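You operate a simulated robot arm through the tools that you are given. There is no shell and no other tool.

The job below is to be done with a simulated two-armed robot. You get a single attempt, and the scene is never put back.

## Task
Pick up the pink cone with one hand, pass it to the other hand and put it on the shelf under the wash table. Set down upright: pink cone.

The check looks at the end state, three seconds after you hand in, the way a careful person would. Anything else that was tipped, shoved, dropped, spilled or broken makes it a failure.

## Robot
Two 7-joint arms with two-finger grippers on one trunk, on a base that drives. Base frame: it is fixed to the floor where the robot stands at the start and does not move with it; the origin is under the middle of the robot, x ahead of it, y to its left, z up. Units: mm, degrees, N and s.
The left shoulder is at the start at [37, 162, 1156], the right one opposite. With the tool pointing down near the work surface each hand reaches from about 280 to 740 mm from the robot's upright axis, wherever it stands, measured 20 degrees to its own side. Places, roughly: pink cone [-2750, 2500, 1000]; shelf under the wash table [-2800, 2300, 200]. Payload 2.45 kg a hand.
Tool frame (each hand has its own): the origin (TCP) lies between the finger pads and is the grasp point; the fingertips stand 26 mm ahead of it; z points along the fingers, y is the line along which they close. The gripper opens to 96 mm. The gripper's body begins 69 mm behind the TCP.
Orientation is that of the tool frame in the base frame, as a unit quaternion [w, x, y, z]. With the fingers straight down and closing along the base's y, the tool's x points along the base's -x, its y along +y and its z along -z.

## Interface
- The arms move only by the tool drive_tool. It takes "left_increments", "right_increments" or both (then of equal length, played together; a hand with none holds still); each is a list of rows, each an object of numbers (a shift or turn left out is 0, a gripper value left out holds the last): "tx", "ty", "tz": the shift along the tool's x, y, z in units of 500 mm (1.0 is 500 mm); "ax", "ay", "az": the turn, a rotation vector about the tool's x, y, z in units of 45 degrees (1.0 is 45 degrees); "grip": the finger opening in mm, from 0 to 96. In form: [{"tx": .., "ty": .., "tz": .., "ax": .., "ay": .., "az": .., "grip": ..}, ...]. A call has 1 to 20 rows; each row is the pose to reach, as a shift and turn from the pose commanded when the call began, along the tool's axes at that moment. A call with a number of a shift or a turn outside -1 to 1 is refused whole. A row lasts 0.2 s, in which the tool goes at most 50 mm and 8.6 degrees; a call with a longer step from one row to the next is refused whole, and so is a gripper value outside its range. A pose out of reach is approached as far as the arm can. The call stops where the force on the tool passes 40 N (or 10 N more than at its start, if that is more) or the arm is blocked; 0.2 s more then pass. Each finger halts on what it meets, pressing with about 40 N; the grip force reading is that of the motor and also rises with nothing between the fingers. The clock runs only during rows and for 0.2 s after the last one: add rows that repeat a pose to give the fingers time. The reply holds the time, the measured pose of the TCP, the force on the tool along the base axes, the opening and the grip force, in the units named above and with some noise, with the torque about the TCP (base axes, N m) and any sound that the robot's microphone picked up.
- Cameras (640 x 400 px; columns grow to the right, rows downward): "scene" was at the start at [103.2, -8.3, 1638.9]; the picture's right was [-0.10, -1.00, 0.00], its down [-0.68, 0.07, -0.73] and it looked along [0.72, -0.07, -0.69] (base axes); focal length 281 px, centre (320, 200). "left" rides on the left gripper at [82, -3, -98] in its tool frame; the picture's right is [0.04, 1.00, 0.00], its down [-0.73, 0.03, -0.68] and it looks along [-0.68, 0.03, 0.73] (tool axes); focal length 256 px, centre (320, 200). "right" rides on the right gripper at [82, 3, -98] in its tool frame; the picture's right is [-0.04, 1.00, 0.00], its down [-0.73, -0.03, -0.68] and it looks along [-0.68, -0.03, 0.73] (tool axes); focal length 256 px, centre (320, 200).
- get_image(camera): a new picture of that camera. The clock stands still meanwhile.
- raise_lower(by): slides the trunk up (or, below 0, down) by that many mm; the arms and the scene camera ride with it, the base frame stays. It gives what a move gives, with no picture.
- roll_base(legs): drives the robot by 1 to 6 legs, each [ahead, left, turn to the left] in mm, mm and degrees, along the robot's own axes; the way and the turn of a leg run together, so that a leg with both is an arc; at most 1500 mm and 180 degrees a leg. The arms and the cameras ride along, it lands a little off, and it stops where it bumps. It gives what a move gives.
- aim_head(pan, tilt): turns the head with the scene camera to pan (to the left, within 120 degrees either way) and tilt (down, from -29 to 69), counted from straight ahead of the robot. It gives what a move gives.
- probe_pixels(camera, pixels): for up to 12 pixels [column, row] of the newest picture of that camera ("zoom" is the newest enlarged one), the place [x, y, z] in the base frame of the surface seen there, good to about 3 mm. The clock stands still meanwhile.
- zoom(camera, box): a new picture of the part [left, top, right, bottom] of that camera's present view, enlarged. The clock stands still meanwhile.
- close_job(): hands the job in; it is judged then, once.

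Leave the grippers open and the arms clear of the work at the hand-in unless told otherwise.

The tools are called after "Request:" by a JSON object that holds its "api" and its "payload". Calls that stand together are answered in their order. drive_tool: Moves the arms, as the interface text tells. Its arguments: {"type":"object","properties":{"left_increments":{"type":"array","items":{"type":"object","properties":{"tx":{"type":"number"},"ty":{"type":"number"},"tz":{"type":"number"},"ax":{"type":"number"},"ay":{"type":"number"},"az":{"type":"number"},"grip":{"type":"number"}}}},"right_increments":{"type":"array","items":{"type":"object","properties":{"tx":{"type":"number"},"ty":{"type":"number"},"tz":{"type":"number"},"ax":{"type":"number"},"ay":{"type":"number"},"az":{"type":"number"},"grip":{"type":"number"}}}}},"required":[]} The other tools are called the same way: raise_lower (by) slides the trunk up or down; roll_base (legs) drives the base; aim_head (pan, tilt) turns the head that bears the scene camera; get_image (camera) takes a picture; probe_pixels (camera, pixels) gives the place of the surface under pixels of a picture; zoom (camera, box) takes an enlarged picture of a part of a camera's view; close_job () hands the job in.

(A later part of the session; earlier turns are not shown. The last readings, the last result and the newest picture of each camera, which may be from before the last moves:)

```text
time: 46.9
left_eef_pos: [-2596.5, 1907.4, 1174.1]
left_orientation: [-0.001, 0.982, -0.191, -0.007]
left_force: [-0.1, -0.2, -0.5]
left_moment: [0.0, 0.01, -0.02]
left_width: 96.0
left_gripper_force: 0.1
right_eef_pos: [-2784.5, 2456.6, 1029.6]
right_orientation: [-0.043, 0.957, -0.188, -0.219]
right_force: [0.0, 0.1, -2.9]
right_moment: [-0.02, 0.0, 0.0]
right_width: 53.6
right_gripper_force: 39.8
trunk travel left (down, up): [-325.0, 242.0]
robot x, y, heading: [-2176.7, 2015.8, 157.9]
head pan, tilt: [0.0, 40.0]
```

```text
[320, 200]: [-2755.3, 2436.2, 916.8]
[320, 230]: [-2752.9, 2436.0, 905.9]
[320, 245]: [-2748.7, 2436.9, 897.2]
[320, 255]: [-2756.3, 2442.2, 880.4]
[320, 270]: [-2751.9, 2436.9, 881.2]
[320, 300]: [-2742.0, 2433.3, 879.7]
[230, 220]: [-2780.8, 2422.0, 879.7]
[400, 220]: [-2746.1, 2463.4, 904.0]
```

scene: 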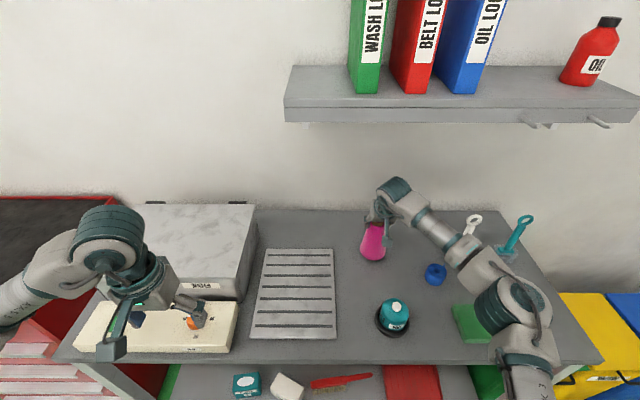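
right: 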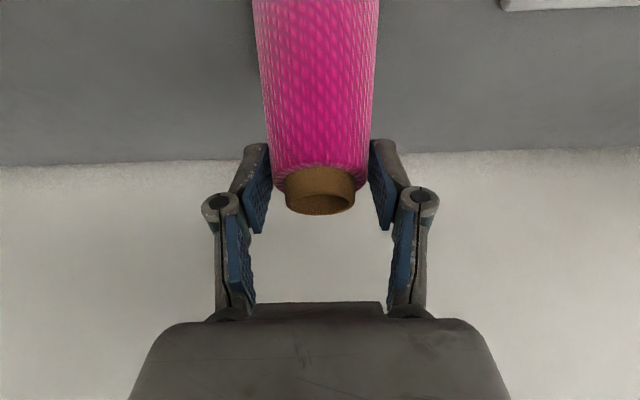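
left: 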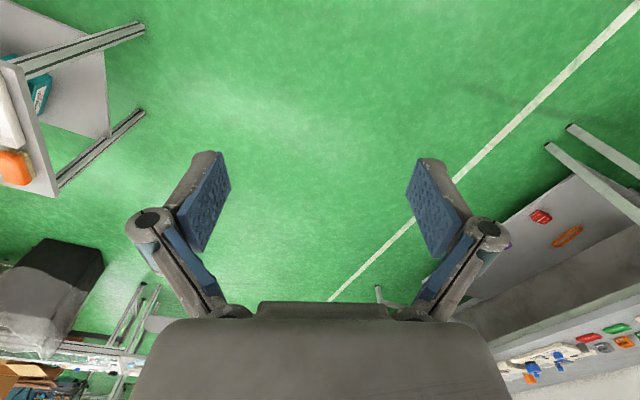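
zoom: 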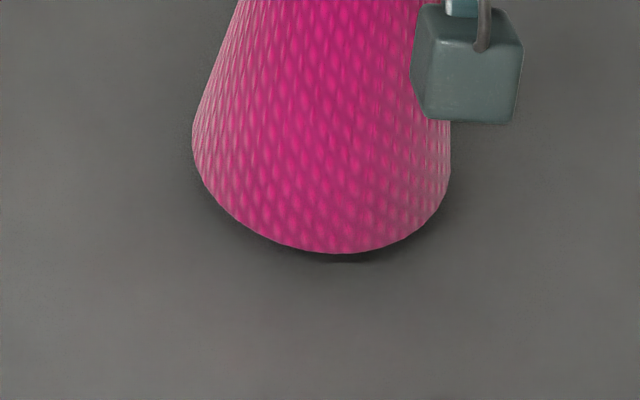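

The base edge now reads about z≈892, so the cone hangs about 10 mm up, having slid about 30 mm in the grip. I'll wait a moment in place to see whether it still creeps.

Request:
{"api": "drive_tool", "payload": {"right_increments": [{"tx": 0}, {"tx": 0}, {"tx": 0}, {"tx": 0}, {"tx": 0}]}}

Request:
{"api": "get_image", "payload": {"camera": "right"}}

Request:
{"api": "probe_pixels", "payload": {"camera": "right", "pixels": [[320, 170], [320, 212], [300, 190], [340, 190], [320, 120], [320, 50]]}}

```text
time: 48.1
left_eef_pos: [-2595.9, 1907.9, 1174.7]
left_orientation: [-0.001, 0.981, -0.191, -0.007]
left_force: [1.4, 0.5, 0.8]
left_moment: [0.0, 0.01, -0.03]
left_width: 95.9
left_gripper_force: 0.1
right_eef_pos: [-2783.7, 2455.8, 1030.0]
right_orientation: [-0.042, 0.957, -0.187, -0.22]
right_force: [0.2, -0.3, -2.2]
right_moment: [0.0, -0.01, 0.0]
right_width: 53.4
right_gripper_force: 39.6
trunk travel left (down, up): [-325.0, 242.0]
robot x, y, heading: [-2174.5, 2021.0, 157.8]
head pan, tilt: [0.0, 40.0]
```

```text
taken
```

right: 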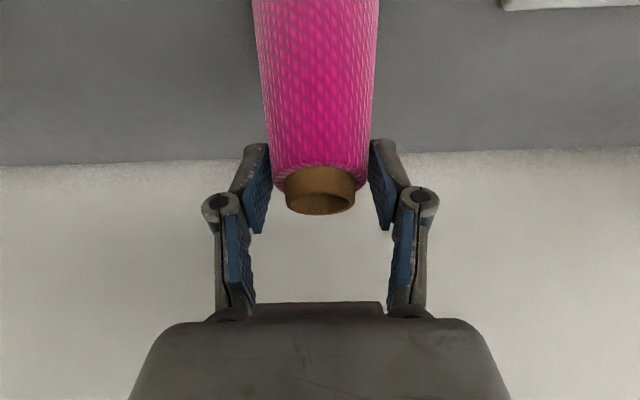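

```text
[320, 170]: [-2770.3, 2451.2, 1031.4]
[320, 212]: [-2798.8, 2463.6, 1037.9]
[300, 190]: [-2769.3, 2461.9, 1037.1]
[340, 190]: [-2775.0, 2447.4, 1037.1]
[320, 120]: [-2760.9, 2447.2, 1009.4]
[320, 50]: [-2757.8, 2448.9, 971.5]
```

The hold is steady but evidently only just: the taper makes it slip under jerks. A better scheme: set it back down, re-grasp mid-height with a flatter right hand, and give the left hand the brown rim, which is straight-sided. First I'll lower the cone slowly about 11 mm back onto the table.

Request:
{"api": "drive_tool", "payload": {"right_increments": [{"tx": 0.00175, "tz": 0.0036}, {"tx": 0.0035, "tz": 0.0072}, {"tx": 0.00525, "tz": 0.0108}, {"tx": 0.007, "tz": 0.0144}, {"tx": 0.00874, "tz": 0.018}, {"tx": 0.0096, "tz": 0.0198}]}}

Request:
{"api": "zoom", "payload": {"camera": "scene", "box": [350, 235, 395, 275]}}

```text
time: 49.5
left_eef_pos: [-2594.1, 1906.9, 1174.7]
left_orientation: [-0.002, 0.981, -0.192, -0.008]
left_force: [-0.4, 0.2, 0.6]
left_moment: [-0.01, -0.05, -0.01]
left_width: 96.2
left_gripper_force: 0.0
right_eef_pos: [-2781.6, 2455.8, 1022.6]
right_orientation: [-0.043, 0.955, -0.188, -0.224]
right_force: [-3.8, 5.7, 20.7]
right_moment: [0.09, -0.04, 0.05]
right_width: 53.3
right_gripper_force: 40.2
trunk travel left (down, up): [-325.0, 242.0]
robot x, y, heading: [-2180.0, 2013.4, 157.6]
head pan, tilt: [0.0, 40.0]
```

```text
10.00 times, centred on (372, 255) of scene
```

zoom: 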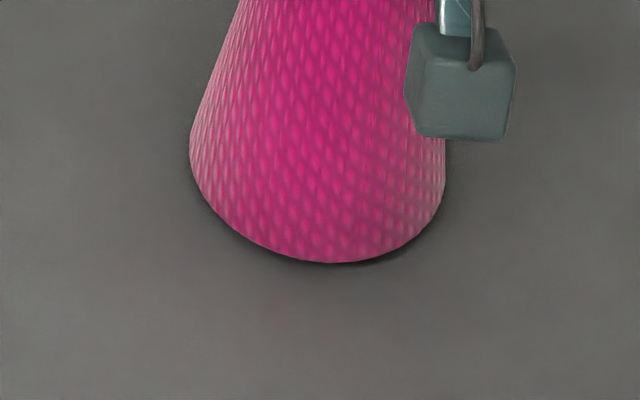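

The cone is down: the hand now presses 20 N on it, width unchanged at 53.3 mm. I'll relax 4 mm upward, then open the right gripper slowly.

Request:
{"api": "drive_tool", "payload": {"right_increments": [{"tx": -0.0017, "tz": -0.0036}, {"tx": -0.0033, "tz": -0.0068}, {"tx": -0.0033, "tz": -0.0068, "grip": 60}, {"tx": -0.0033, "tz": -0.0068, "grip": 75}, {"tx": -0.0033, "tz": -0.0068, "grip": 96}, {"tx": -0.0033, "tz": -0.0068, "grip": 96}]}}

Request:
{"api": "get_image", "payload": {"camera": "right"}}

Request:
{"api": "get_image", "payload": {"camera": "scene"}}

```text
time: 50.9
left_eef_pos: [-2596.4, 1909.6, 1175.1]
left_orientation: [-0.001, 0.981, -0.191, -0.007]
left_force: [-0.8, -0.3, -0.2]
left_moment: [0.01, 0.04, 0.04]
left_width: 96.2
left_gripper_force: 0.0
right_eef_pos: [-2784.7, 2456.8, 1022.0]
right_orientation: [-0.043, 0.957, -0.188, -0.219]
right_force: [0.3, -0.5, 1.1]
right_moment: [0.01, -0.01, 0.0]
right_width: 96.2
right_gripper_force: 0.1
trunk travel left (down, up): [-325.0, 242.0]
robot x, y, heading: [-2178.1, 2016.3, 157.9]
head pan, tilt: [0.0, 40.0]
```

```text
taken
```

right: 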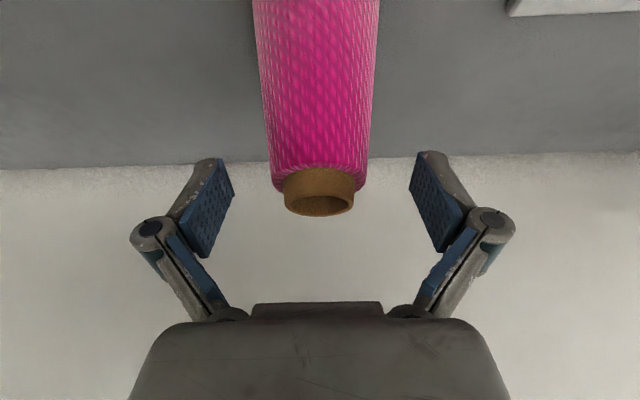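

```text
taken
```

scene: 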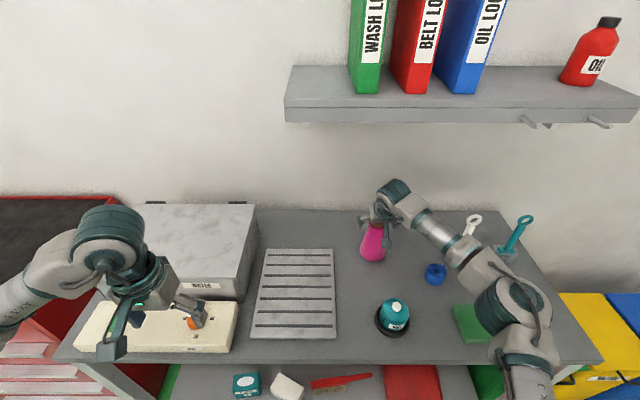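

Cone stands upright and free. Now I'll raise the right hand clear by 80 mm and flatten it by a further 29° (fingers then about 35° below horizontal).

Request:
{"api": "drive_tool", "payload": {"right_increments": [{"tx": -0.035, "tz": -0.072}, {"tx": -0.07, "tz": -0.144}, {"tx": -0.07, "tz": -0.144, "ay": -0.1625}, {"tx": -0.07, "tz": -0.144, "ay": -0.325}, {"tx": -0.07, "tz": -0.144, "ay": -0.4875}, {"tx": -0.07, "tz": -0.144, "ay": -0.65}, {"tx": -0.07, "tz": -0.144, "ay": -0.65}]}}

Request:
{"api": "get_image", "payload": {"camera": "scene"}}

Request:
{"api": "get_image", "payload": {"camera": "right"}}

```text
time: 52.5
left_eef_pos: [-2596.3, 1907.1, 1174.6]
left_orientation: [-0.001, 0.981, -0.192, -0.007]
left_force: [-0.5, 0.4, -0.5]
left_moment: [-0.02, -0.01, 0.0]
left_width: 95.9
left_gripper_force: 0.0
right_eef_pos: [-2784.1, 2456.3, 1103.2]
right_orientation: [-0.09, 0.87, -0.172, -0.454]
right_force: [-0.2, -0.4, -0.9]
right_moment: [0.0, 0.0, 0.04]
right_width: 96.0
right_gripper_force: 0.0
trunk travel left (down, up): [-325.0, 242.0]
robot x, y, heading: [-2179.5, 2015.3, 157.8]
head pan, tilt: [0.0, 40.0]
```

```text
taken
```

scene: 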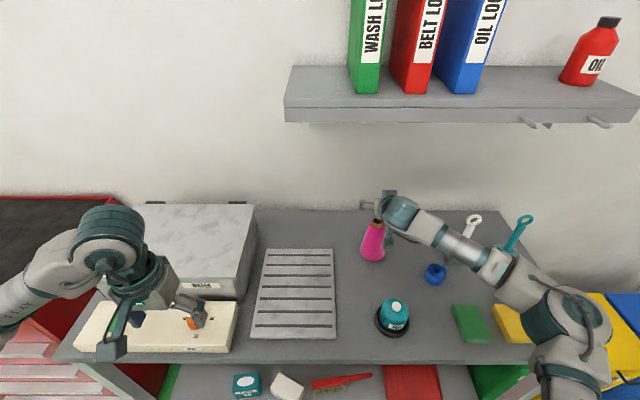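

```text
taken
```

right: 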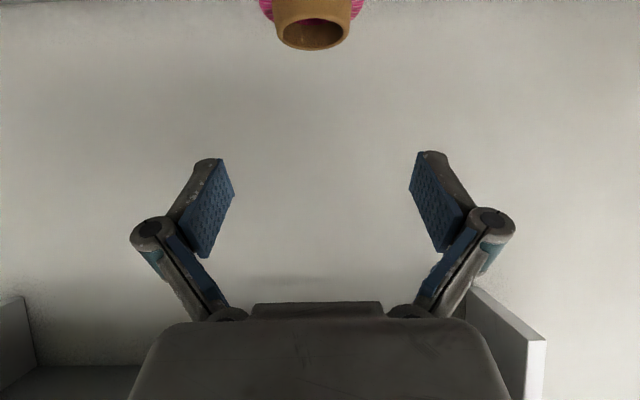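

Now the fingers point about 35° below horizontal. I'll probe the rim once more for the cone's present centre before descending.

Request:
{"api": "probe_pixels", "payload": {"camera": "right", "pixels": [[277, 25], [349, 25], [313, 49], [313, 17], [313, 10], [290, 15], [336, 15], [313, 40]]}}

Request:
{"api": "zoom", "payload": {"camera": "scene", "box": [330, 180, 430, 290]}}

Request:
{"api": "probe_pixels", "payload": {"camera": "zoom", "pixels": [[293, 300], [255, 255], [335, 255], [300, 240], [305, 215], [302, 190], [318, 180]]}}

```text
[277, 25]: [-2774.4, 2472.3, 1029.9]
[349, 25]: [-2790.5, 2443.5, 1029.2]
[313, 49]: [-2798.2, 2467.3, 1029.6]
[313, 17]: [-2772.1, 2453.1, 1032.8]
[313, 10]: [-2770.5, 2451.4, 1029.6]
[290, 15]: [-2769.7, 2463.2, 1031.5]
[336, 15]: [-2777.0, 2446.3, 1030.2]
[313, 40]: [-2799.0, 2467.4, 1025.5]
```

```text
3.64 times, centred on (380, 235) of scene
```

zoom: 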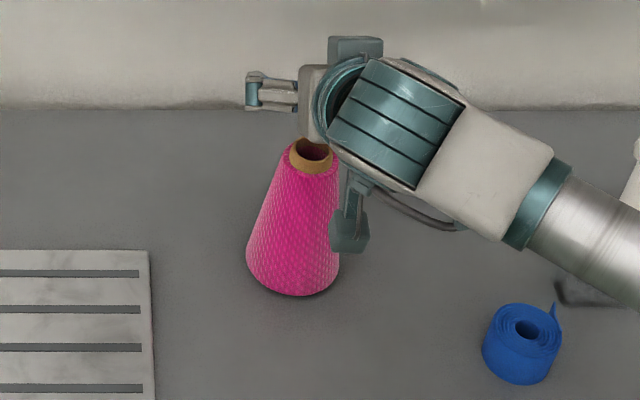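

```text
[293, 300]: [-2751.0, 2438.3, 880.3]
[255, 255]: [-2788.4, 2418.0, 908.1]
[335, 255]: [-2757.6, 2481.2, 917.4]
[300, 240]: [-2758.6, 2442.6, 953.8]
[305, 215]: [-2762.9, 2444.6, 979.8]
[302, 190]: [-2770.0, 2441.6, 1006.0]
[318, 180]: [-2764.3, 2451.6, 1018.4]
```

Cone centre (-2784, 2459); the TCP needs 2.5 mm to the right. I'll descend vertically to z≈1010 first, then on to 960.

Request:
{"api": "drive_tool", "payload": {"right_increments": [{"tx": 0.05, "ty": -0.005, "tz": 0.035}, {"tx": 0.1, "ty": -0.005, "tz": 0.07}, {"tx": 0.1525, "ty": -0.005, "tz": 0.1064}, {"tx": 0.1525, "ty": -0.005, "tz": 0.1064}]}}

Request:
{"api": "get_image", "payload": {"camera": "right"}}

```text
time: 53.5
left_eef_pos: [-2594.9, 1906.5, 1174.7]
left_orientation: [-0.001, 0.981, -0.192, -0.007]
left_force: [0.7, -0.7, 0.4]
left_moment: [0.01, -0.02, 0.01]
left_width: 95.9
left_gripper_force: 0.1
right_eef_pos: [-2782.9, 2460.3, 1008.7]
right_orientation: [-0.089, 0.87, -0.171, -0.454]
right_force: [0.5, -0.3, 0.0]
right_moment: [0.01, -0.01, 0.03]
right_width: 95.9
right_gripper_force: 0.0
trunk travel left (down, up): [-325.0, 242.0]
robot x, y, heading: [-2176.1, 2017.8, 157.6]
head pan, tilt: [0.0, 40.0]
```

```text
taken
```

right: 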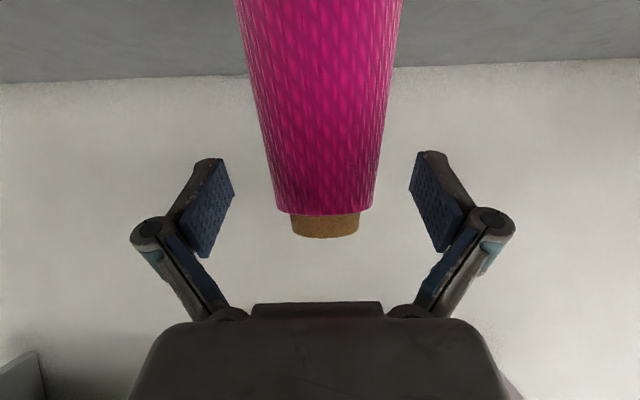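

Centred (cone 275–378, fingers' midpoint 322). Down the last 49 mm to TCP z≈960.

Request:
{"api": "drive_tool", "payload": {"right_increments": [{"tx": 0.027, "tz": 0.0187}, {"tx": 0.054, "tz": 0.0374}, {"tx": 0.0804, "tz": 0.0561}, {"tx": 0.0804, "tz": 0.0561}]}}

Request:
{"api": "get_image", "payload": {"camera": "right"}}

Request:
{"api": "zoom", "payload": {"camera": "scene", "box": [310, 180, 450, 340]}}

```text
time: 54.5
left_eef_pos: [-2594.4, 1908.0, 1175.0]
left_orientation: [-0.002, 0.982, -0.191, -0.007]
left_force: [-0.6, 0.6, -0.4]
left_moment: [-0.02, 0.02, -0.01]
left_width: 95.8
left_gripper_force: 0.1
right_eef_pos: [-2782.5, 2458.8, 959.7]
right_orientation: [-0.089, 0.87, -0.171, -0.454]
right_force: [-0.1, -0.4, 0.5]
right_moment: [-0.01, 0.0, 0.01]
right_width: 96.0
right_gripper_force: 0.1
trunk travel left (down, up): [-325.0, 242.0]
robot x, y, heading: [-2176.0, 2018.1, 157.8]
head pan, tilt: [0.0, 40.0]
```

```text
taken
```

right: 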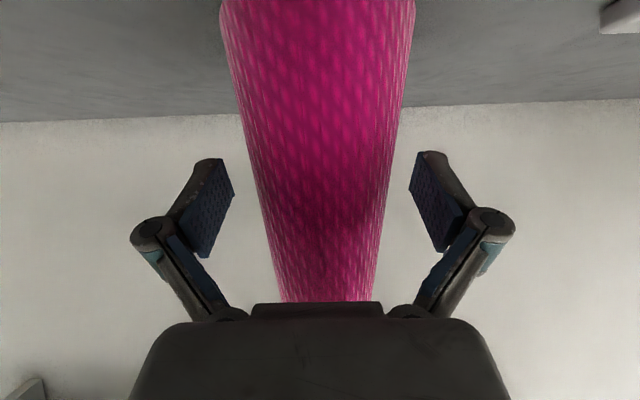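

```text
2.50 times, centred on (380, 260) of scene
```

zoom: 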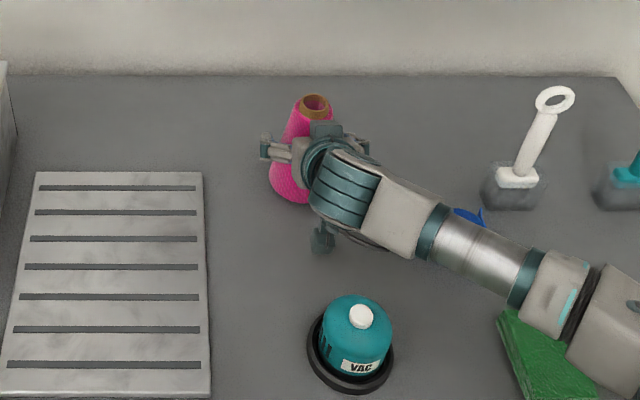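

The rim pokes out free above the hand and the fingers straddle mid-cone. Closing now.

Request:
{"api": "drive_tool", "payload": {"right_increments": [{"grip": 75}, {"grip": 50}, {"grip": 20}, {"grip": 20}, {"grip": 20}]}}

Request:
{"api": "get_image", "payload": {"camera": "right"}}

```text
time: 55.7
left_eef_pos: [-2595.4, 1908.2, 1174.5]
left_orientation: [-0.001, 0.982, -0.191, -0.007]
left_force: [1.0, 0.7, 0.1]
left_moment: [0.0, 0.01, 0.01]
left_width: 96.0
left_gripper_force: 0.0
right_eef_pos: [-2784.2, 2459.4, 958.2]
right_orientation: [-0.088, 0.87, -0.17, -0.454]
right_force: [-0.3, -1.8, -0.1]
right_moment: [0.0, -0.01, -0.01]
right_width: 68.8
right_gripper_force: 40.1
trunk travel left (down, up): [-325.0, 242.0]
robot x, y, heading: [-2176.5, 2016.1, 157.5]
head pan, tilt: [0.0, 40.0]
```

```text
taken
```

right: 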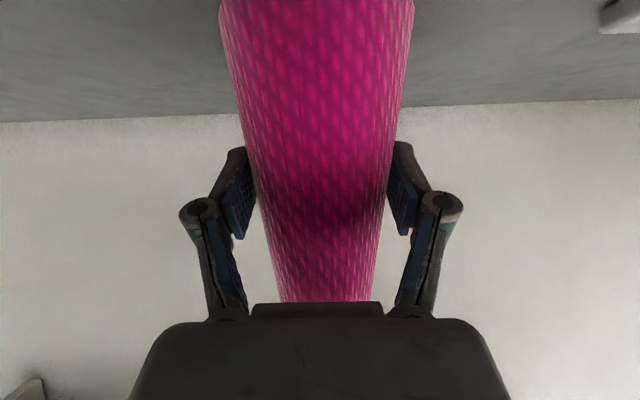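

Gripped at 68.8 mm. Now a slow lift: 20 mm in eight small steps, watching the width.

Request:
{"api": "drive_tool", "payload": {"right_increments": [{"tx": -0.0041, "tz": -0.00286}, {"tx": -0.0082, "tz": -0.00572}, {"tx": -0.0123, "tz": -0.00858}, {"tx": -0.0164, "tz": -0.01144}, {"tx": -0.0205, "tz": -0.0143}, {"tx": -0.0246, "tz": -0.01716}, {"tx": -0.0287, "tz": -0.02}, {"tx": -0.0328, "tz": -0.0229}]}}

Request:
{"api": "get_image", "payload": {"camera": "right"}}

Request:
{"api": "zoom", "payload": {"camera": "scene", "box": [310, 180, 450, 340]}}

```text
time: 57.5
left_eef_pos: [-2594.3, 1908.2, 1175.2]
left_orientation: [-0.002, 0.981, -0.191, -0.007]
left_force: [-0.8, -0.8, 0.7]
left_moment: [0.0, -0.05, 0.0]
left_width: 96.0
left_gripper_force: 0.0
right_eef_pos: [-2782.3, 2458.2, 980.5]
right_orientation: [-0.09, 0.87, -0.172, -0.453]
right_force: [0.2, -0.9, -2.4]
right_moment: [0.0, -0.01, 0.0]
right_width: 68.4
right_gripper_force: 40.1
trunk travel left (down, up): [-325.0, 242.0]
robot x, y, heading: [-2178.0, 2017.1, 157.8]
head pan, tilt: [0.0, 40.0]
```

```text
taken
```

right: 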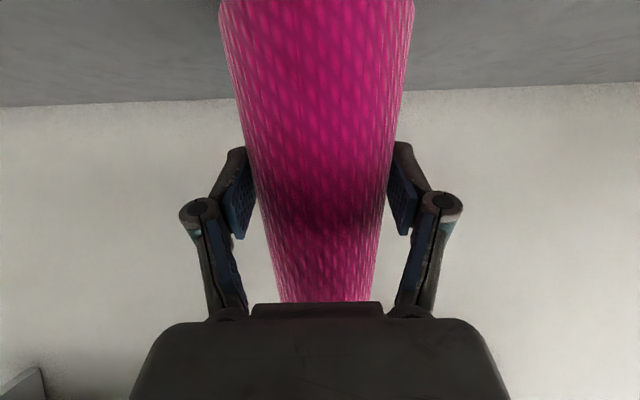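

```text
2.50 times, centred on (380, 260) of scene
```

zoom: 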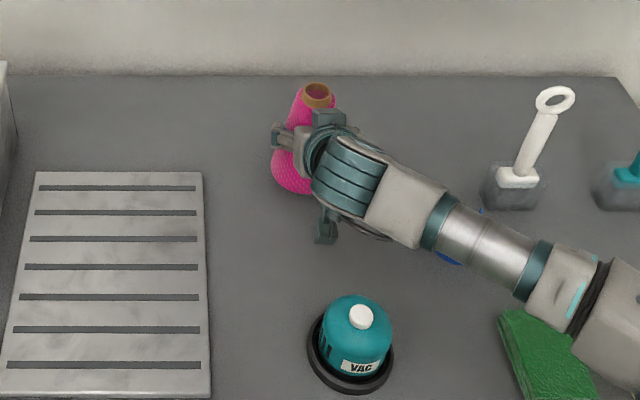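

It holds: width 68.4 mm, the cone has not moved in the hand, load about 2.5 N. I'll continue lifting smoothly by 88 mm with a gentle ramp.

Request:
{"api": "drive_tool", "payload": {"right_increments": [{"tx": -0.00328, "tz": -0.00229}, {"tx": -0.0082, "tz": -0.00572}, {"tx": -0.01476, "tz": -0.0103}, {"tx": -0.02296, "tz": -0.01602}, {"tx": -0.03116, "tz": -0.02174}, {"tx": -0.03936, "tz": -0.02746}, {"tx": -0.04756, "tz": -0.03318}, {"tx": -0.05576, "tz": -0.0389}, {"tx": -0.06396, "tz": -0.04462}, {"tx": -0.07216, "tz": -0.05034}, {"tx": -0.08036, "tz": -0.05606}, {"tx": -0.08856, "tz": -0.06178}, {"tx": -0.09676, "tz": -0.0675}, {"tx": -0.10496, "tz": -0.07322}, {"tx": -0.11316, "tz": -0.07894}, {"tx": -0.12136, "tz": -0.08466}, {"tx": -0.12956, "tz": -0.09038}, {"tx": -0.13612, "tz": -0.09495}, {"tx": -0.14104, "tz": -0.09838}, {"tx": -0.14432, "tz": -0.10067}]}}

Request:
{"api": "get_image", "payload": {"camera": "right"}}

Request:
{"api": "get_image", "payload": {"camera": "scene"}}

```text
time: 61.7
left_eef_pos: [-2595.0, 1908.4, 1174.8]
left_orientation: [-0.001, 0.982, -0.191, -0.006]
left_force: [0.2, 0.5, -0.3]
left_moment: [0.03, -0.01, -0.03]
left_width: 95.7
left_gripper_force: 0.1
right_eef_pos: [-2781.6, 2459.9, 1068.2]
right_orientation: [-0.089, 0.87, -0.171, -0.454]
right_force: [-0.2, 0.0, -3.1]
right_moment: [-0.02, -0.03, -0.01]
right_width: 68.5
right_gripper_force: 40.0
trunk travel left (down, up): [-325.0, 242.0]
robot x, y, heading: [-2175.4, 2019.4, 157.6]
head pan, tilt: [0.0, 40.0]
```

```text
taken
```

right: 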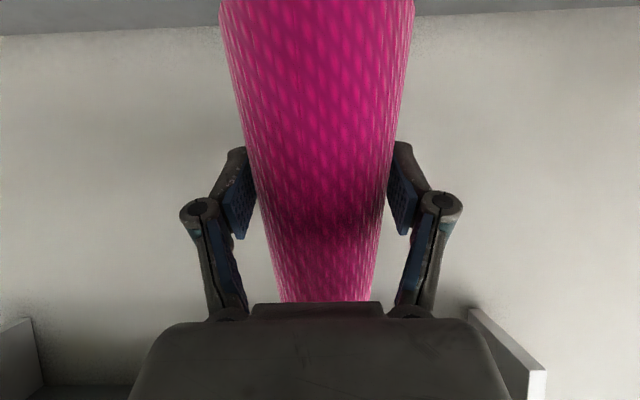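

```text
taken
```

scene: 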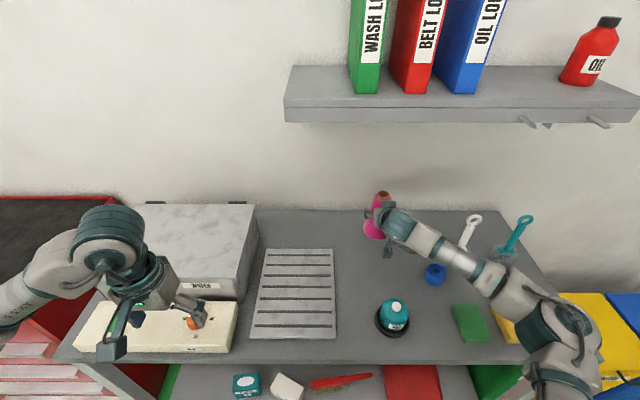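

No slip (68.5 mm). Now I'll bring the cone back toward the robot's middle — 210 mm back, 115 mm left, 30 mm up — smoothly, passing well above the teal jar.

Request:
{"api": "drive_tool", "payload": {"right_increments": [{"tx": 0.0019, "ty": 0.0023, "tz": -0.0038}, {"tx": 0.0057, "ty": 0.0069, "tz": -0.0114}, {"tx": 0.0115, "ty": 0.0138, "tz": -0.0227}, {"tx": 0.0192, "ty": 0.023, "tz": -0.0378}, {"tx": 0.0287, "ty": 0.0345, "tz": -0.0568}, {"tx": 0.0402, "ty": 0.0483, "tz": -0.0795}, {"tx": 0.0527, "ty": 0.0633, "tz": -0.1041}, {"tx": 0.0651, "ty": 0.0782, "tz": -0.1287}, {"tx": 0.0776, "ty": 0.0932, "tz": -0.1533}, {"tx": 0.09, "ty": 0.1081, "tz": -0.1778}, {"tx": 0.1025, "ty": 0.1231, "tz": -0.2024}, {"tx": 0.1149, "ty": 0.138, "tz": -0.227}, {"tx": 0.1273, "ty": 0.153, "tz": -0.2516}, {"tx": 0.1398, "ty": 0.1679, "tz": -0.2762}, {"tx": 0.1513, "ty": 0.1817, "tz": -0.2989}, {"tx": 0.1628, "ty": 0.1955, "tz": -0.3216}, {"tx": 0.1724, "ty": 0.207, "tz": -0.3406}, {"tx": 0.181, "ty": 0.2174, "tz": -0.3576}, {"tx": 0.1877, "ty": 0.2254, "tz": -0.3708}, {"tx": 0.1915, "ty": 0.23, "tz": -0.3784}]}}

Request:
{"api": "get_image", "payload": {"camera": "scene"}}

Request:
{"api": "get_image", "payload": {"camera": "right"}}

```text
time: 65.9
left_eef_pos: [-2597.2, 1908.1, 1174.8]
left_orientation: [-0.001, 0.981, -0.192, -0.006]
left_force: [-0.3, -0.2, -0.6]
left_moment: [-0.01, -0.01, 0.02]
left_width: 96.0
left_gripper_force: 0.2
right_eef_pos: [-2630.0, 2273.5, 1096.2]
right_orientation: [-0.089, 0.87, -0.171, -0.454]
right_force: [0.8, 0.4, -2.3]
right_moment: [0.01, -0.02, 0.0]
right_width: 68.3
right_gripper_force: 39.5
trunk travel left (down, up): [-325.0, 242.0]
robot x, y, heading: [-2182.6, 2016.8, 157.6]
head pan, tilt: [0.0, 40.0]
```

```text
taken
```

scene: 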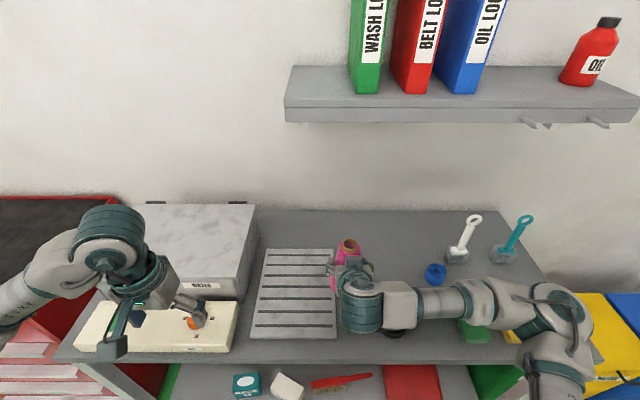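

```text
taken
```

right: 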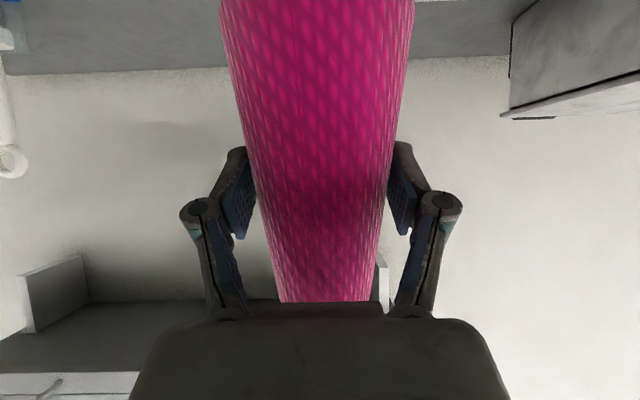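

The cone rides steadily in the right hand at robot-frame (515, -66), base z≈1017, rim top ≈1171. Now I'll bring the left hand round to point to the right: first a 45° yaw with a move ahead, right and up.

Request:
{"api": "drive_tool", "payload": {"left_increments": [{"tx": -0.033, "ty": -0.02, "tz": -0.018, "az": 0.167, "grip": 64}, {"tx": -0.067, "ty": -0.04, "tz": -0.037, "az": 0.333}, {"tx": -0.1, "ty": -0.06, "tz": -0.055, "az": 0.5}, {"tx": -0.133, "ty": -0.08, "tz": -0.073, "az": 0.667}, {"tx": -0.167, "ty": -0.1, "tz": -0.092, "az": 0.833}, {"tx": -0.2, "ty": -0.12, "tz": -0.11, "az": 1.0}, {"tx": -0.2, "ty": -0.12, "tz": -0.11, "az": 1.0}]}}

Request:
{"api": "get_image", "payload": {"camera": "scene"}}

```text
time: 67.5
left_eef_pos: [-2663.2, 2000.2, 1231.0]
left_orientation: [0.001, 0.833, -0.554, -0.008]
left_force: [0.7, 0.0, 0.0]
left_moment: [0.03, 0.0, 0.01]
left_width: 64.2
left_gripper_force: 0.0
right_eef_pos: [-2630.8, 2274.9, 1097.2]
right_orientation: [-0.09, 0.87, -0.171, -0.453]
right_force: [0.5, -0.9, -2.3]
right_moment: [0.03, -0.01, -0.04]
right_width: 68.2
right_gripper_force: 39.8
trunk travel left (down, up): [-325.0, 242.0]
robot x, y, heading: [-2181.4, 2016.9, 157.6]
head pan, tilt: [0.0, 40.0]
```

```text
taken
```

scene: 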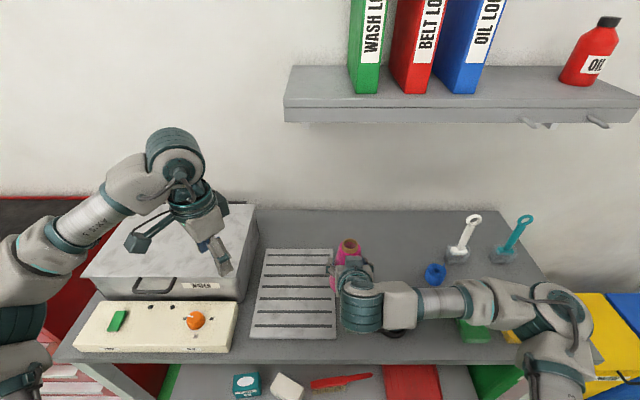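

The left hand yawed as planned. Second 45° yaw with 71 mm ahead and 60 mm right.

Request:
{"api": "drive_tool", "payload": {"left_increments": [{"tx": -0.031, "ty": 0.0026, "az": 0.167}, {"tx": -0.062, "ty": 0.0052, "az": 0.333}, {"tx": -0.0925, "ty": 0.0078, "az": 0.5}, {"tx": -0.123, "ty": 0.0104, "az": 0.667}, {"tx": -0.154, "ty": 0.013, "az": 0.833}, {"tx": -0.185, "ty": 0.0156, "az": 1.0}, {"tx": -0.185, "ty": 0.0156, "az": 1.0}]}}

Request:
{"api": "get_image", "payload": {"camera": "scene"}}

```text
time: 69.1
left_eef_pos: [-2515.5, 2090.8, 1177.7]
left_orientation: [-0.004, -0.559, 0.829, 0.006]
left_force: [0.2, 1.2, -0.5]
left_moment: [0.0, 0.02, 0.01]
left_width: 64.1
left_gripper_force: 0.1
left hand out of reach, approached as far as the arm can: row 2, 3, 4, 5, 6, 7
right_eef_pos: [-2630.5, 2275.3, 1095.5]
right_orientation: [-0.089, 0.87, -0.171, -0.454]
right_force: [0.1, 0.2, -2.2]
right_moment: [-0.02, -0.03, -0.02]
right_width: 68.3
right_gripper_force: 40.2
trunk travel left (down, up): [-325.0, 242.0]
robot x, y, heading: [-2176.8, 2019.6, 157.6]
head pan, tilt: [0.0, 40.0]
```

```text
taken
```

scene: 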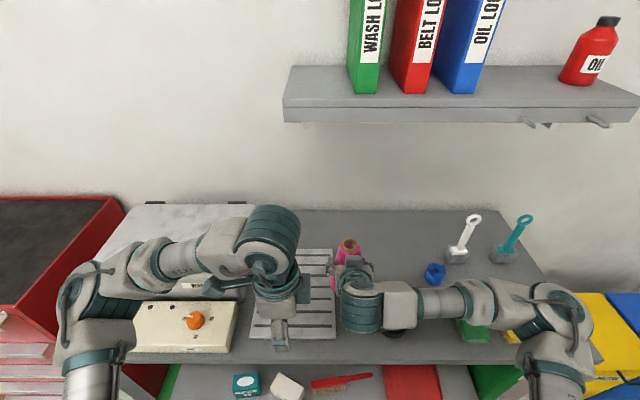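

With the tool vertical that spot was out of reach, and the hand stopped at robot-frame (341, 61, 1178) with the right yaw. I'll send a null row to learn which pose counts as commanded.

Request:
{"api": "drive_tool", "payload": {"left_increments": [{"tx": 0}]}}

```text
time: 69.5
left_eef_pos: [-2516.4, 2090.0, 1179.5]
left_orientation: [-0.004, -0.559, 0.829, 0.005]
left_force: [-0.1, -0.7, -0.1]
left_moment: [-0.01, 0.0, -0.05]
left_width: 63.7
left_gripper_force: 0.0
right_eef_pos: [-2631.2, 2276.3, 1096.4]
right_orientation: [-0.089, 0.87, -0.171, -0.454]
right_force: [1.3, 0.8, -3.0]
right_moment: [-0.02, -0.03, -0.01]
right_width: 68.0
right_gripper_force: 40.2
trunk travel left (down, up): [-325.0, 242.0]
robot x, y, heading: [-2180.5, 2018.1, 157.5]
head pan, tilt: [0.0, 40.0]
```

The present pose counts as commanded. Now I'll tilt the left hand 45° so its fingers swing toward the right, while moving it ahead 89 mm, left 49 mm and up 30 mm.

Request:
{"api": "drive_tool", "payload": {"left_increments": [{"tx": 0.016, "ty": 0.03, "tz": -0.01, "ay": -0.167}, {"tx": 0.033, "ty": 0.06, "tz": -0.02, "ay": -0.333}, {"tx": 0.049, "ty": 0.09, "tz": -0.03, "ay": -0.5}, {"tx": 0.065, "ty": 0.12, "tz": -0.04, "ay": -0.667}, {"tx": 0.082, "ty": 0.15, "tz": -0.05, "ay": -0.833}, {"tx": 0.098, "ty": 0.178, "tz": -0.06, "ay": -1.0}, {"tx": 0.098, "ty": 0.178, "tz": -0.06, "ay": -1.0}]}}

Request:
{"api": "get_image", "payload": {"camera": "scene"}}

```text
time: 71.1
left_eef_pos: [-2530.9, 2071.8, 1241.7]
left_orientation: [0.315, -0.514, 0.767, 0.219]
left_force: [0.5, -0.2, -0.3]
left_moment: [-0.01, -0.03, 0.01]
left_width: 64.5
left_gripper_force: 0.1
left hand out of reach, approached as far as the arm can: row 1, 2, 3, 4, 5, 6, 7
right_eef_pos: [-2631.4, 2275.4, 1096.9]
right_orientation: [-0.089, 0.87, -0.171, -0.454]
right_force: [0.4, 0.4, -2.7]
right_moment: [-0.02, -0.02, -0.03]
right_width: 68.2
right_gripper_force: 39.8
trunk travel left (down, up): [-325.0, 242.0]
robot x, y, heading: [-2178.3, 2013.7, 157.8]
head pan, tilt: [0.0, 40.0]
```

```text
taken
```

scene: 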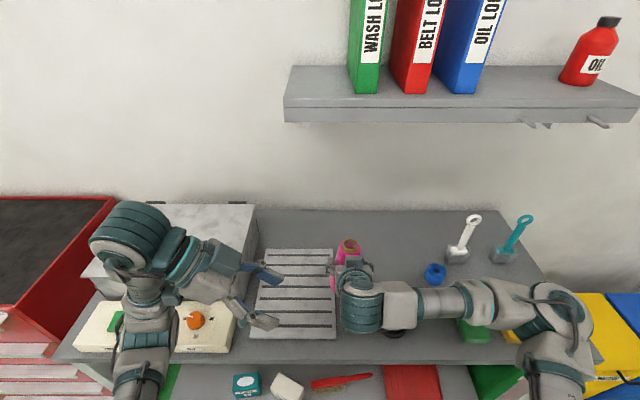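

The left hand now points right at 45° down, but the arm only reached ahead 347 mm. I'll add another 20° of tilt and try moving ahead again.

Request:
{"api": "drive_tool", "payload": {"left_increments": [{"ay": -0.15}, {"ay": -0.3}, {"ay": -0.444}, {"ty": 0.04, "ay": -0.444}, {"ty": 0.08, "ay": -0.444}, {"ty": 0.12, "ay": -0.444}, {"ty": 0.16, "ay": -0.444}, {"ty": 0.16, "ay": -0.444}]}}

Request:
{"api": "get_image", "payload": {"camera": "scene"}}

```text
time: 72.9
left_eef_pos: [-2528.3, 2071.7, 1264.4]
left_orientation: [0.442, -0.469, 0.702, 0.304]
left_force: [0.1, 0.3, -0.1]
left_moment: [0.01, -0.01, 0.02]
left_width: 63.9
left_gripper_force: 0.1
left hand out of reach, approached as far as the arm can: row 2, 3, 4, 5, 6, 7, 8
right_eef_pos: [-2630.9, 2275.8, 1095.6]
right_orientation: [-0.089, 0.87, -0.171, -0.454]
right_force: [-0.5, 0.0, -2.5]
right_moment: [0.04, -0.03, 0.02]
right_width: 68.2
right_gripper_force: 40.5
trunk travel left (down, up): [-325.0, 242.0]
robot x, y, heading: [-2176.7, 2017.8, 157.6]
head pan, tilt: [0.0, 40.0]
```

```text
taken
```

scene: 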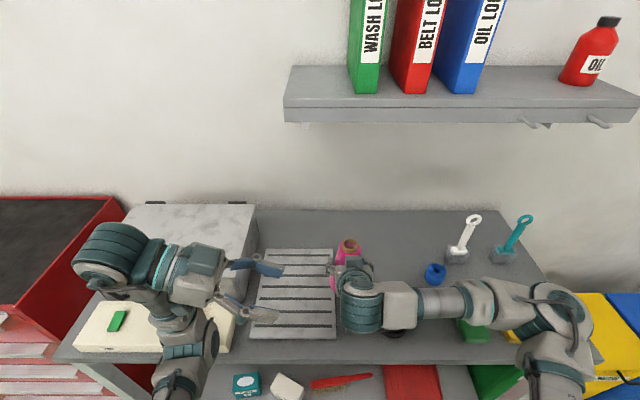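

Forward motion is blocked at that yaw, apparently by a joint limit. I'll turn the left hand back 45° about the vertical so it points forward-right, in place.

Request:
{"api": "drive_tool", "payload": {"left_increments": [{"ax": -0.151, "az": -0.07}, {"ax": -0.302, "az": -0.141}, {"ax": -0.453, "az": -0.211}, {"ax": -0.604, "az": -0.282}, {"ax": -0.755, "az": -0.352}, {"ax": -0.906, "az": -0.423}, {"ax": -0.906, "az": -0.423}]}}

Request:
{"api": "get_image", "payload": {"camera": "scene"}}

```text
time: 74.5
left_eef_pos: [-2530.8, 2078.2, 1262.5]
left_orientation: [-0.295, 0.7, -0.466, -0.454]
left_force: [-0.5, -0.4, -0.6]
left_moment: [0.01, -0.02, 0.02]
left_width: 63.7
left_gripper_force: 0.1
right_eef_pos: [-2632.4, 2276.3, 1095.9]
right_orientation: [-0.089, 0.87, -0.171, -0.454]
right_force: [0.3, -0.7, -2.4]
right_moment: [-0.01, -0.03, 0.02]
right_width: 67.8
right_gripper_force: 40.4
trunk travel left (down, up): [-325.0, 242.0]
robot x, y, heading: [-2179.1, 2015.8, 157.5]
head pan, tilt: [0.0, 40.0]
```

```text
taken
```

scene: 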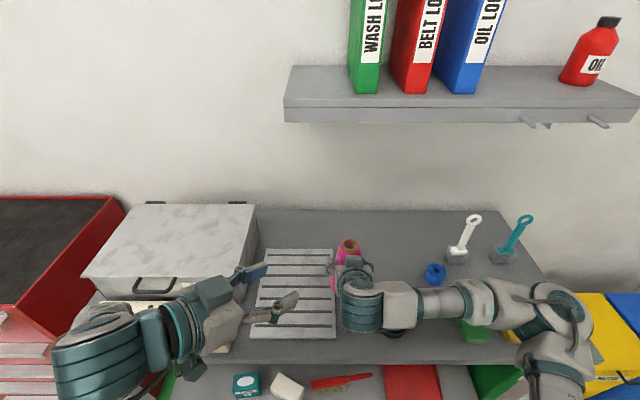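

The left hand can point forward-right. To give both hands room I'll turn the right hand with the cone by 45° about the cone's own axis, so it comes from the back-right.

Request:
{"api": "drive_tool", "payload": {"right_increments": [{"ax": -0.0164, "az": -0.0115}, {"ax": -0.049, "az": -0.0344}, {"ax": -0.098, "az": -0.0688}, {"ax": -0.164, "az": -0.1146}, {"ax": -0.229, "az": -0.16}, {"ax": -0.295, "az": -0.206}, {"ax": -0.36, "az": -0.252}, {"ax": -0.426, "az": -0.298}, {"ax": -0.491, "az": -0.344}, {"ax": -0.557, "az": -0.39}, {"ax": -0.622, "az": -0.435}, {"ax": -0.688, "az": -0.481}, {"ax": -0.737, "az": -0.516}, {"ax": -0.778, "az": -0.544}, {"ax": -0.803, "az": -0.562}, {"ax": -0.819, "az": -0.573}]}}

Request:
{"api": "get_image", "payload": {"camera": "scene"}}

Request:
{"api": "get_image", "payload": {"camera": "right"}}

```text
time: 77.9
left_eef_pos: [-2530.0, 2077.8, 1263.8]
left_orientation: [-0.296, 0.699, -0.468, -0.453]
left_force: [0.0, 0.0, 0.2]
left_moment: [0.0, 0.03, 0.01]
left_width: 63.9
left_gripper_force: 0.0
right_eef_pos: [-2632.9, 2274.5, 1097.5]
right_orientation: [0.092, 0.869, 0.175, -0.454]
right_force: [0.4, -0.3, -2.8]
right_moment: [-0.01, 0.0, 0.01]
right_width: 67.5
right_gripper_force: 40.3
trunk travel left (down, up): [-325.0, 242.0]
robot x, y, heading: [-2180.2, 2019.2, 157.7]
head pan, tilt: [0.0, 40.0]
```

```text
taken
```

scene: 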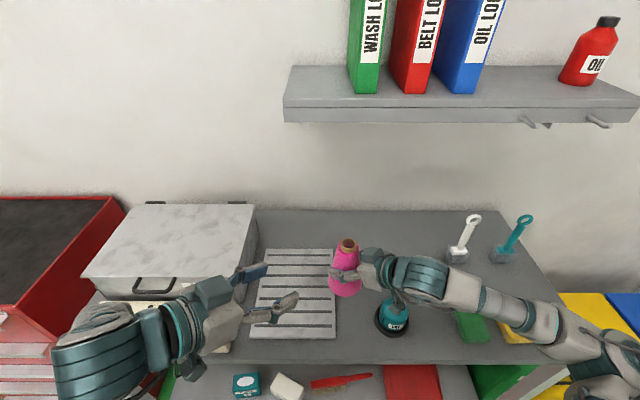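

```text
taken
```

right: 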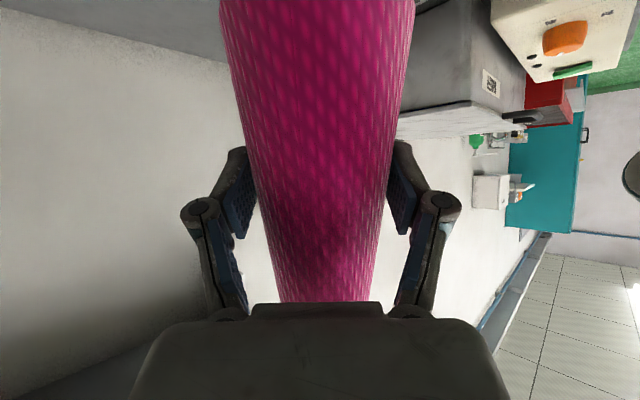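

The right hand now holds the cone from the back-right. The width has crept to 67.5 mm, so I'll be prompt. I'll zoom on the cone's top and probe the rim.

Request:
{"api": "zoom", "payload": {"camera": "scene", "box": [300, 220, 400, 310]}}

Request:
{"api": "probe_pixels", "payload": {"camera": "zoom", "pixels": [[308, 118], [308, 100], [308, 85], [265, 100], [350, 100], [308, 135], [308, 160], [280, 320], [310, 128], [308, 92]]}}

```text
4.44 times, centred on (350, 265) of scene
```

zoom: 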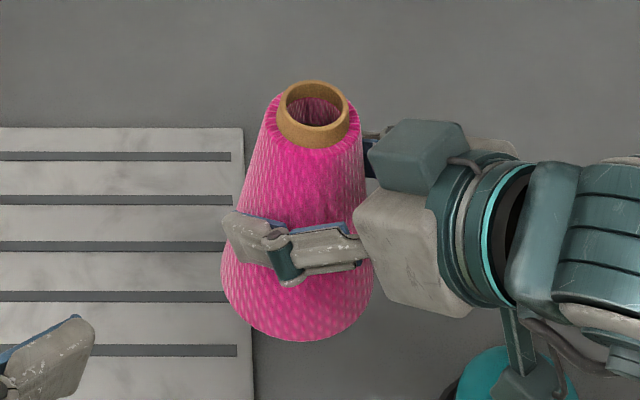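

```text
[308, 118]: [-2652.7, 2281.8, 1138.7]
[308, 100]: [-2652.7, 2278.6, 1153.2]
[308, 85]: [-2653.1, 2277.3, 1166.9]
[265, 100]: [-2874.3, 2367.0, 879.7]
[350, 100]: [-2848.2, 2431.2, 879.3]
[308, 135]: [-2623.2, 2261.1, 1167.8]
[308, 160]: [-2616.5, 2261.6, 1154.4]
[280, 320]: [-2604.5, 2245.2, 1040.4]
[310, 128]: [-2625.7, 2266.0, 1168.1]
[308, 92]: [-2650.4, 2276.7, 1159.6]
```

Rim centre ≈(-2637, 2273), top z≈1168, yarn top ≈1154. The left hand is already roughly in line. I'll move it to 120 mm short of the rim and look.

Request:
{"api": "drive_tool", "payload": {"left_increments": [{"tx": -0.0045, "ty": 0.0108, "tz": 0.06}, {"tx": -0.009, "ty": 0.0216, "tz": 0.12}, {"tx": -0.0134, "ty": 0.0324, "tz": 0.18}, {"tx": -0.0178, "ty": 0.0432, "tz": 0.2386}, {"tx": -0.0178, "ty": 0.0432, "tz": 0.2386}]}}

Request:
{"api": "get_image", "payload": {"camera": "left"}}

Request:
{"api": "get_image", "payload": {"camera": "scene"}}

```text
time: 79.1
left_eef_pos: [-2592.7, 2174.0, 1221.0]
left_orientation: [-0.295, 0.699, -0.468, -0.453]
left_force: [-0.1, -0.9, -0.3]
left_moment: [0.02, -0.02, 0.03]
left_width: 64.2
left_gripper_force: 0.1
right_eef_pos: [-2630.8, 2275.0, 1097.4]
right_orientation: [0.091, 0.87, 0.175, -0.453]
right_force: [0.5, -0.4, -2.5]
right_moment: [-0.04, 0.0, -0.01]
right_width: 67.7
right_gripper_force: 40.0
trunk travel left (down, up): [-325.0, 242.0]
robot x, y, heading: [-2184.3, 2018.2, 157.8]
head pan, tilt: [0.0, 40.0]
```

```text
taken
```

left: 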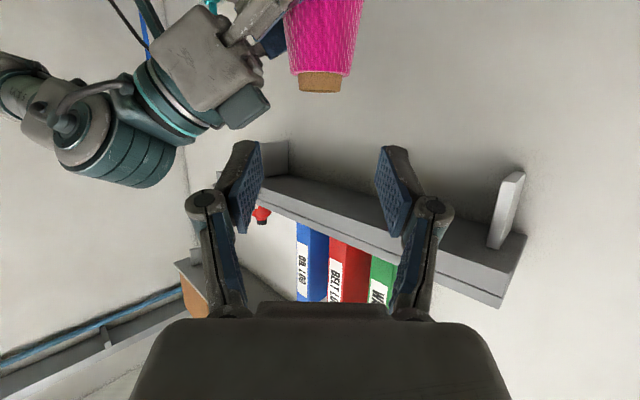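

```text
taken
```

scene: 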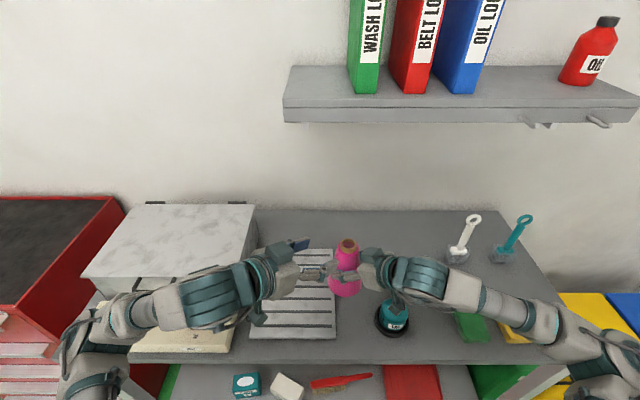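

The rim sits at column 320, midway between the left fingers. A teal box on top of the right hand at left-image (245,105) might be near my finger path, so I'll probe it along with the rim.

Request:
{"api": "probe_pixels", "payload": {"camera": "left", "pixels": [[245, 105], [262, 100], [230, 125], [255, 75], [265, 45], [320, 88], [320, 72], [300, 80], [341, 80], [310, 30], [270, 90], [240, 20]]}}

Request:
{"api": "zoom", "payload": {"camera": "scene", "box": [260, 220, 420, 320]}}

Request:
{"api": "probe_pixels", "payload": {"camera": "zoom", "pixels": [[345, 75], [345, 100], [345, 112], [345, 92], [435, 130], [460, 120], [445, 145], [175, 100], [230, 205], [210, 230], [425, 115], [400, 190]]}}

```text
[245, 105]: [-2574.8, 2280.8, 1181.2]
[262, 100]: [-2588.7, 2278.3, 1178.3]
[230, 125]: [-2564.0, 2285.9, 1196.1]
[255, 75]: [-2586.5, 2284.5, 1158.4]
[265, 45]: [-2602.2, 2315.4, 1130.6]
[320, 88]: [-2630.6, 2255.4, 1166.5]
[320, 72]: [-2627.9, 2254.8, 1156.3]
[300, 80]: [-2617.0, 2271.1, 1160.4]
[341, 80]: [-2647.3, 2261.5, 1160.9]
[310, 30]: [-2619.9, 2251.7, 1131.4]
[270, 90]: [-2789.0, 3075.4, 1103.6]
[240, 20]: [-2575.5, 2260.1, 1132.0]
```

```text
4.00 times, centred on (340, 270) of scene
```

zoom: 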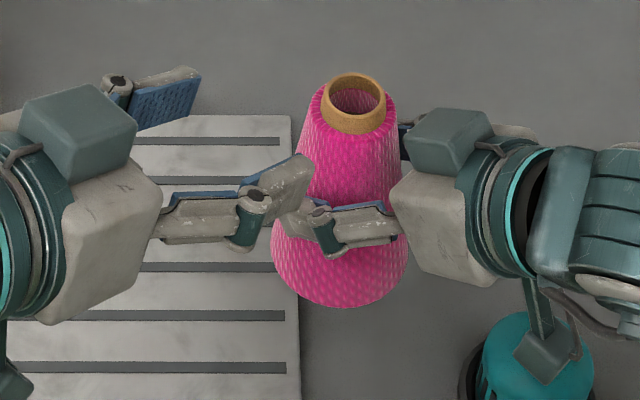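

```text
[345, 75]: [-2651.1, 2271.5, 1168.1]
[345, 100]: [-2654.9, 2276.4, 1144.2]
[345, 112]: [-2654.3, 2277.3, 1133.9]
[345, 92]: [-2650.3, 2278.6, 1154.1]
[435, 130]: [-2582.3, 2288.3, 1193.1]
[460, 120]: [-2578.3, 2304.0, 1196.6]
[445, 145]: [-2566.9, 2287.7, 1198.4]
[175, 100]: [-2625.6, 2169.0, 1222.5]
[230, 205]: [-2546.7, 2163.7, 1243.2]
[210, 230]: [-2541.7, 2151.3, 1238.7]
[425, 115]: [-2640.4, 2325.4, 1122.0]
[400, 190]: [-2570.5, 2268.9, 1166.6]
```

The right hand's block lies 47-51 mm from the rim axis on the side of my back-right finger, so I'll narrow the left opening to 54 mm (rim is 36 mm) and slide straight in along the left tool axis by 118 mm.

Request:
{"api": "drive_tool", "payload": {"left_increments": [{"grip": 54, "tz": 0.03}, {"tz": 0.07, "ty": 0.0015}, {"tz": 0.11, "ty": 0.003, "tx": -0.001}, {"tz": 0.15, "ty": 0.0044, "tx": -0.002}, {"tz": 0.18, "ty": 0.0044, "tx": -0.002}, {"tz": 0.18, "ty": 0.0044, "tx": -0.002}]}}

Request:
{"api": "get_image", "payload": {"camera": "left"}}

Request:
{"api": "zoom", "payload": {"camera": "scene", "box": [280, 220, 420, 320]}}

```text
time: 80.5
left_eef_pos: [-2628.1, 2249.9, 1187.9]
left_orientation: [-0.295, 0.699, -0.468, -0.453]
left_force: [0.8, -0.1, 0.2]
left_moment: [0.01, 0.0, -0.04]
left_width: 53.9
left_gripper_force: 0.0
right_eef_pos: [-2630.7, 2276.6, 1098.4]
right_orientation: [0.091, 0.869, 0.175, -0.453]
right_force: [0.0, 0.0, -3.1]
right_moment: [0.0, -0.03, 0.03]
right_width: 67.9
right_gripper_force: 40.0
trunk travel left (down, up): [-325.0, 242.0]
robot x, y, heading: [-2177.7, 2017.8, 157.7]
head pan, tilt: [0.0, 40.0]
```

```text
taken
```

left: 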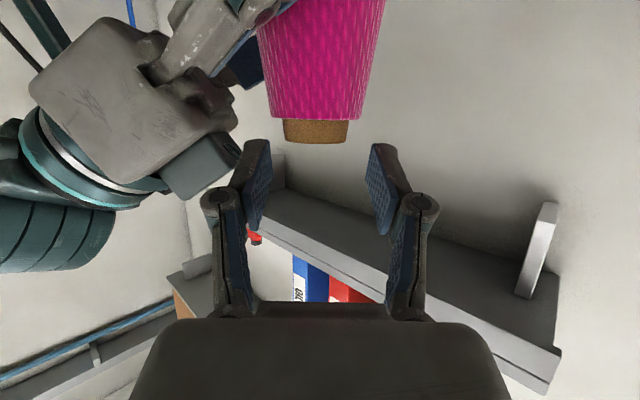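

```text
4.00 times, centred on (350, 270) of scene
```

zoom: 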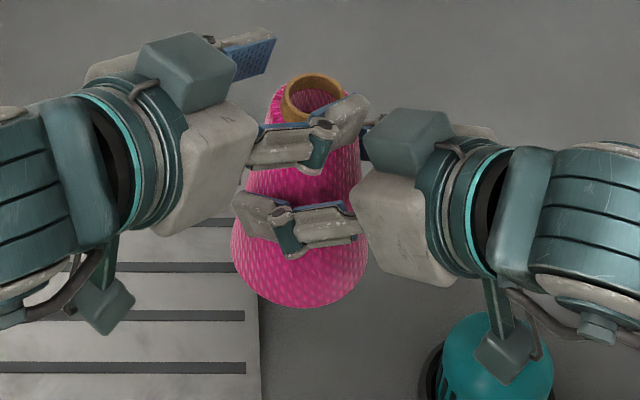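

Both hands are clear of each other and the rim is centred. I'll go the last 28 mm.

Request:
{"api": "drive_tool", "payload": {"left_increments": [{"tz": 0.02, "tx": 0.001}, {"tz": 0.04, "tx": 0.002}, {"tz": 0.056, "tx": 0.003}, {"tz": 0.056, "tx": 0.003}]}}

Request:
{"api": "get_image", "payload": {"camera": "left"}}

Request:
{"api": "zoom", "payload": {"camera": "scene", "box": [310, 225, 390, 290]}}

```text
time: 81.5
left_eef_pos: [-2638.3, 2272.9, 1173.8]
left_orientation: [-0.295, 0.699, -0.468, -0.453]
left_force: [0.4, 0.7, 0.2]
left_moment: [0.01, 0.0, 0.01]
left_width: 54.0
left_gripper_force: 0.0
right_eef_pos: [-2631.3, 2274.8, 1098.3]
right_orientation: [0.092, 0.869, 0.175, -0.454]
right_force: [-0.1, 0.9, -2.2]
right_moment: [0.02, -0.01, 0.03]
right_width: 67.7
right_gripper_force: 40.2
trunk travel left (down, up): [-325.0, 242.0]
robot x, y, heading: [-2177.5, 2017.1, 158.0]
head pan, tilt: [0.0, 40.0]
```

```text
taken
```

left: 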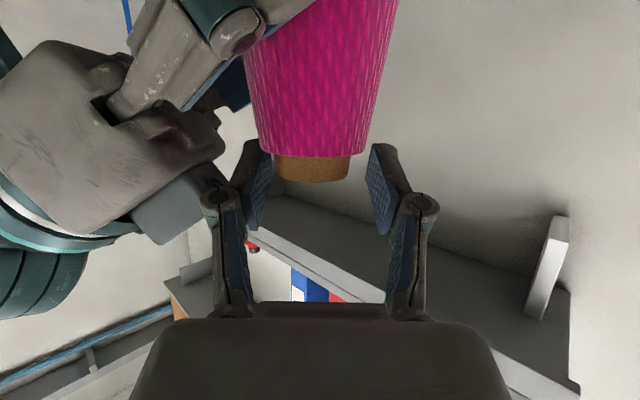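

```text
6.15 times, centred on (350, 258) of scene
```

zoom: 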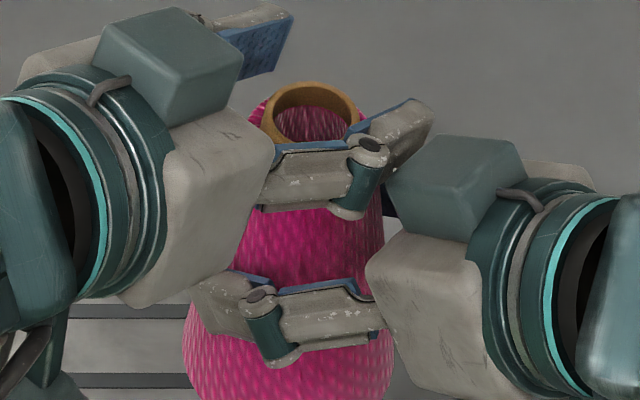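

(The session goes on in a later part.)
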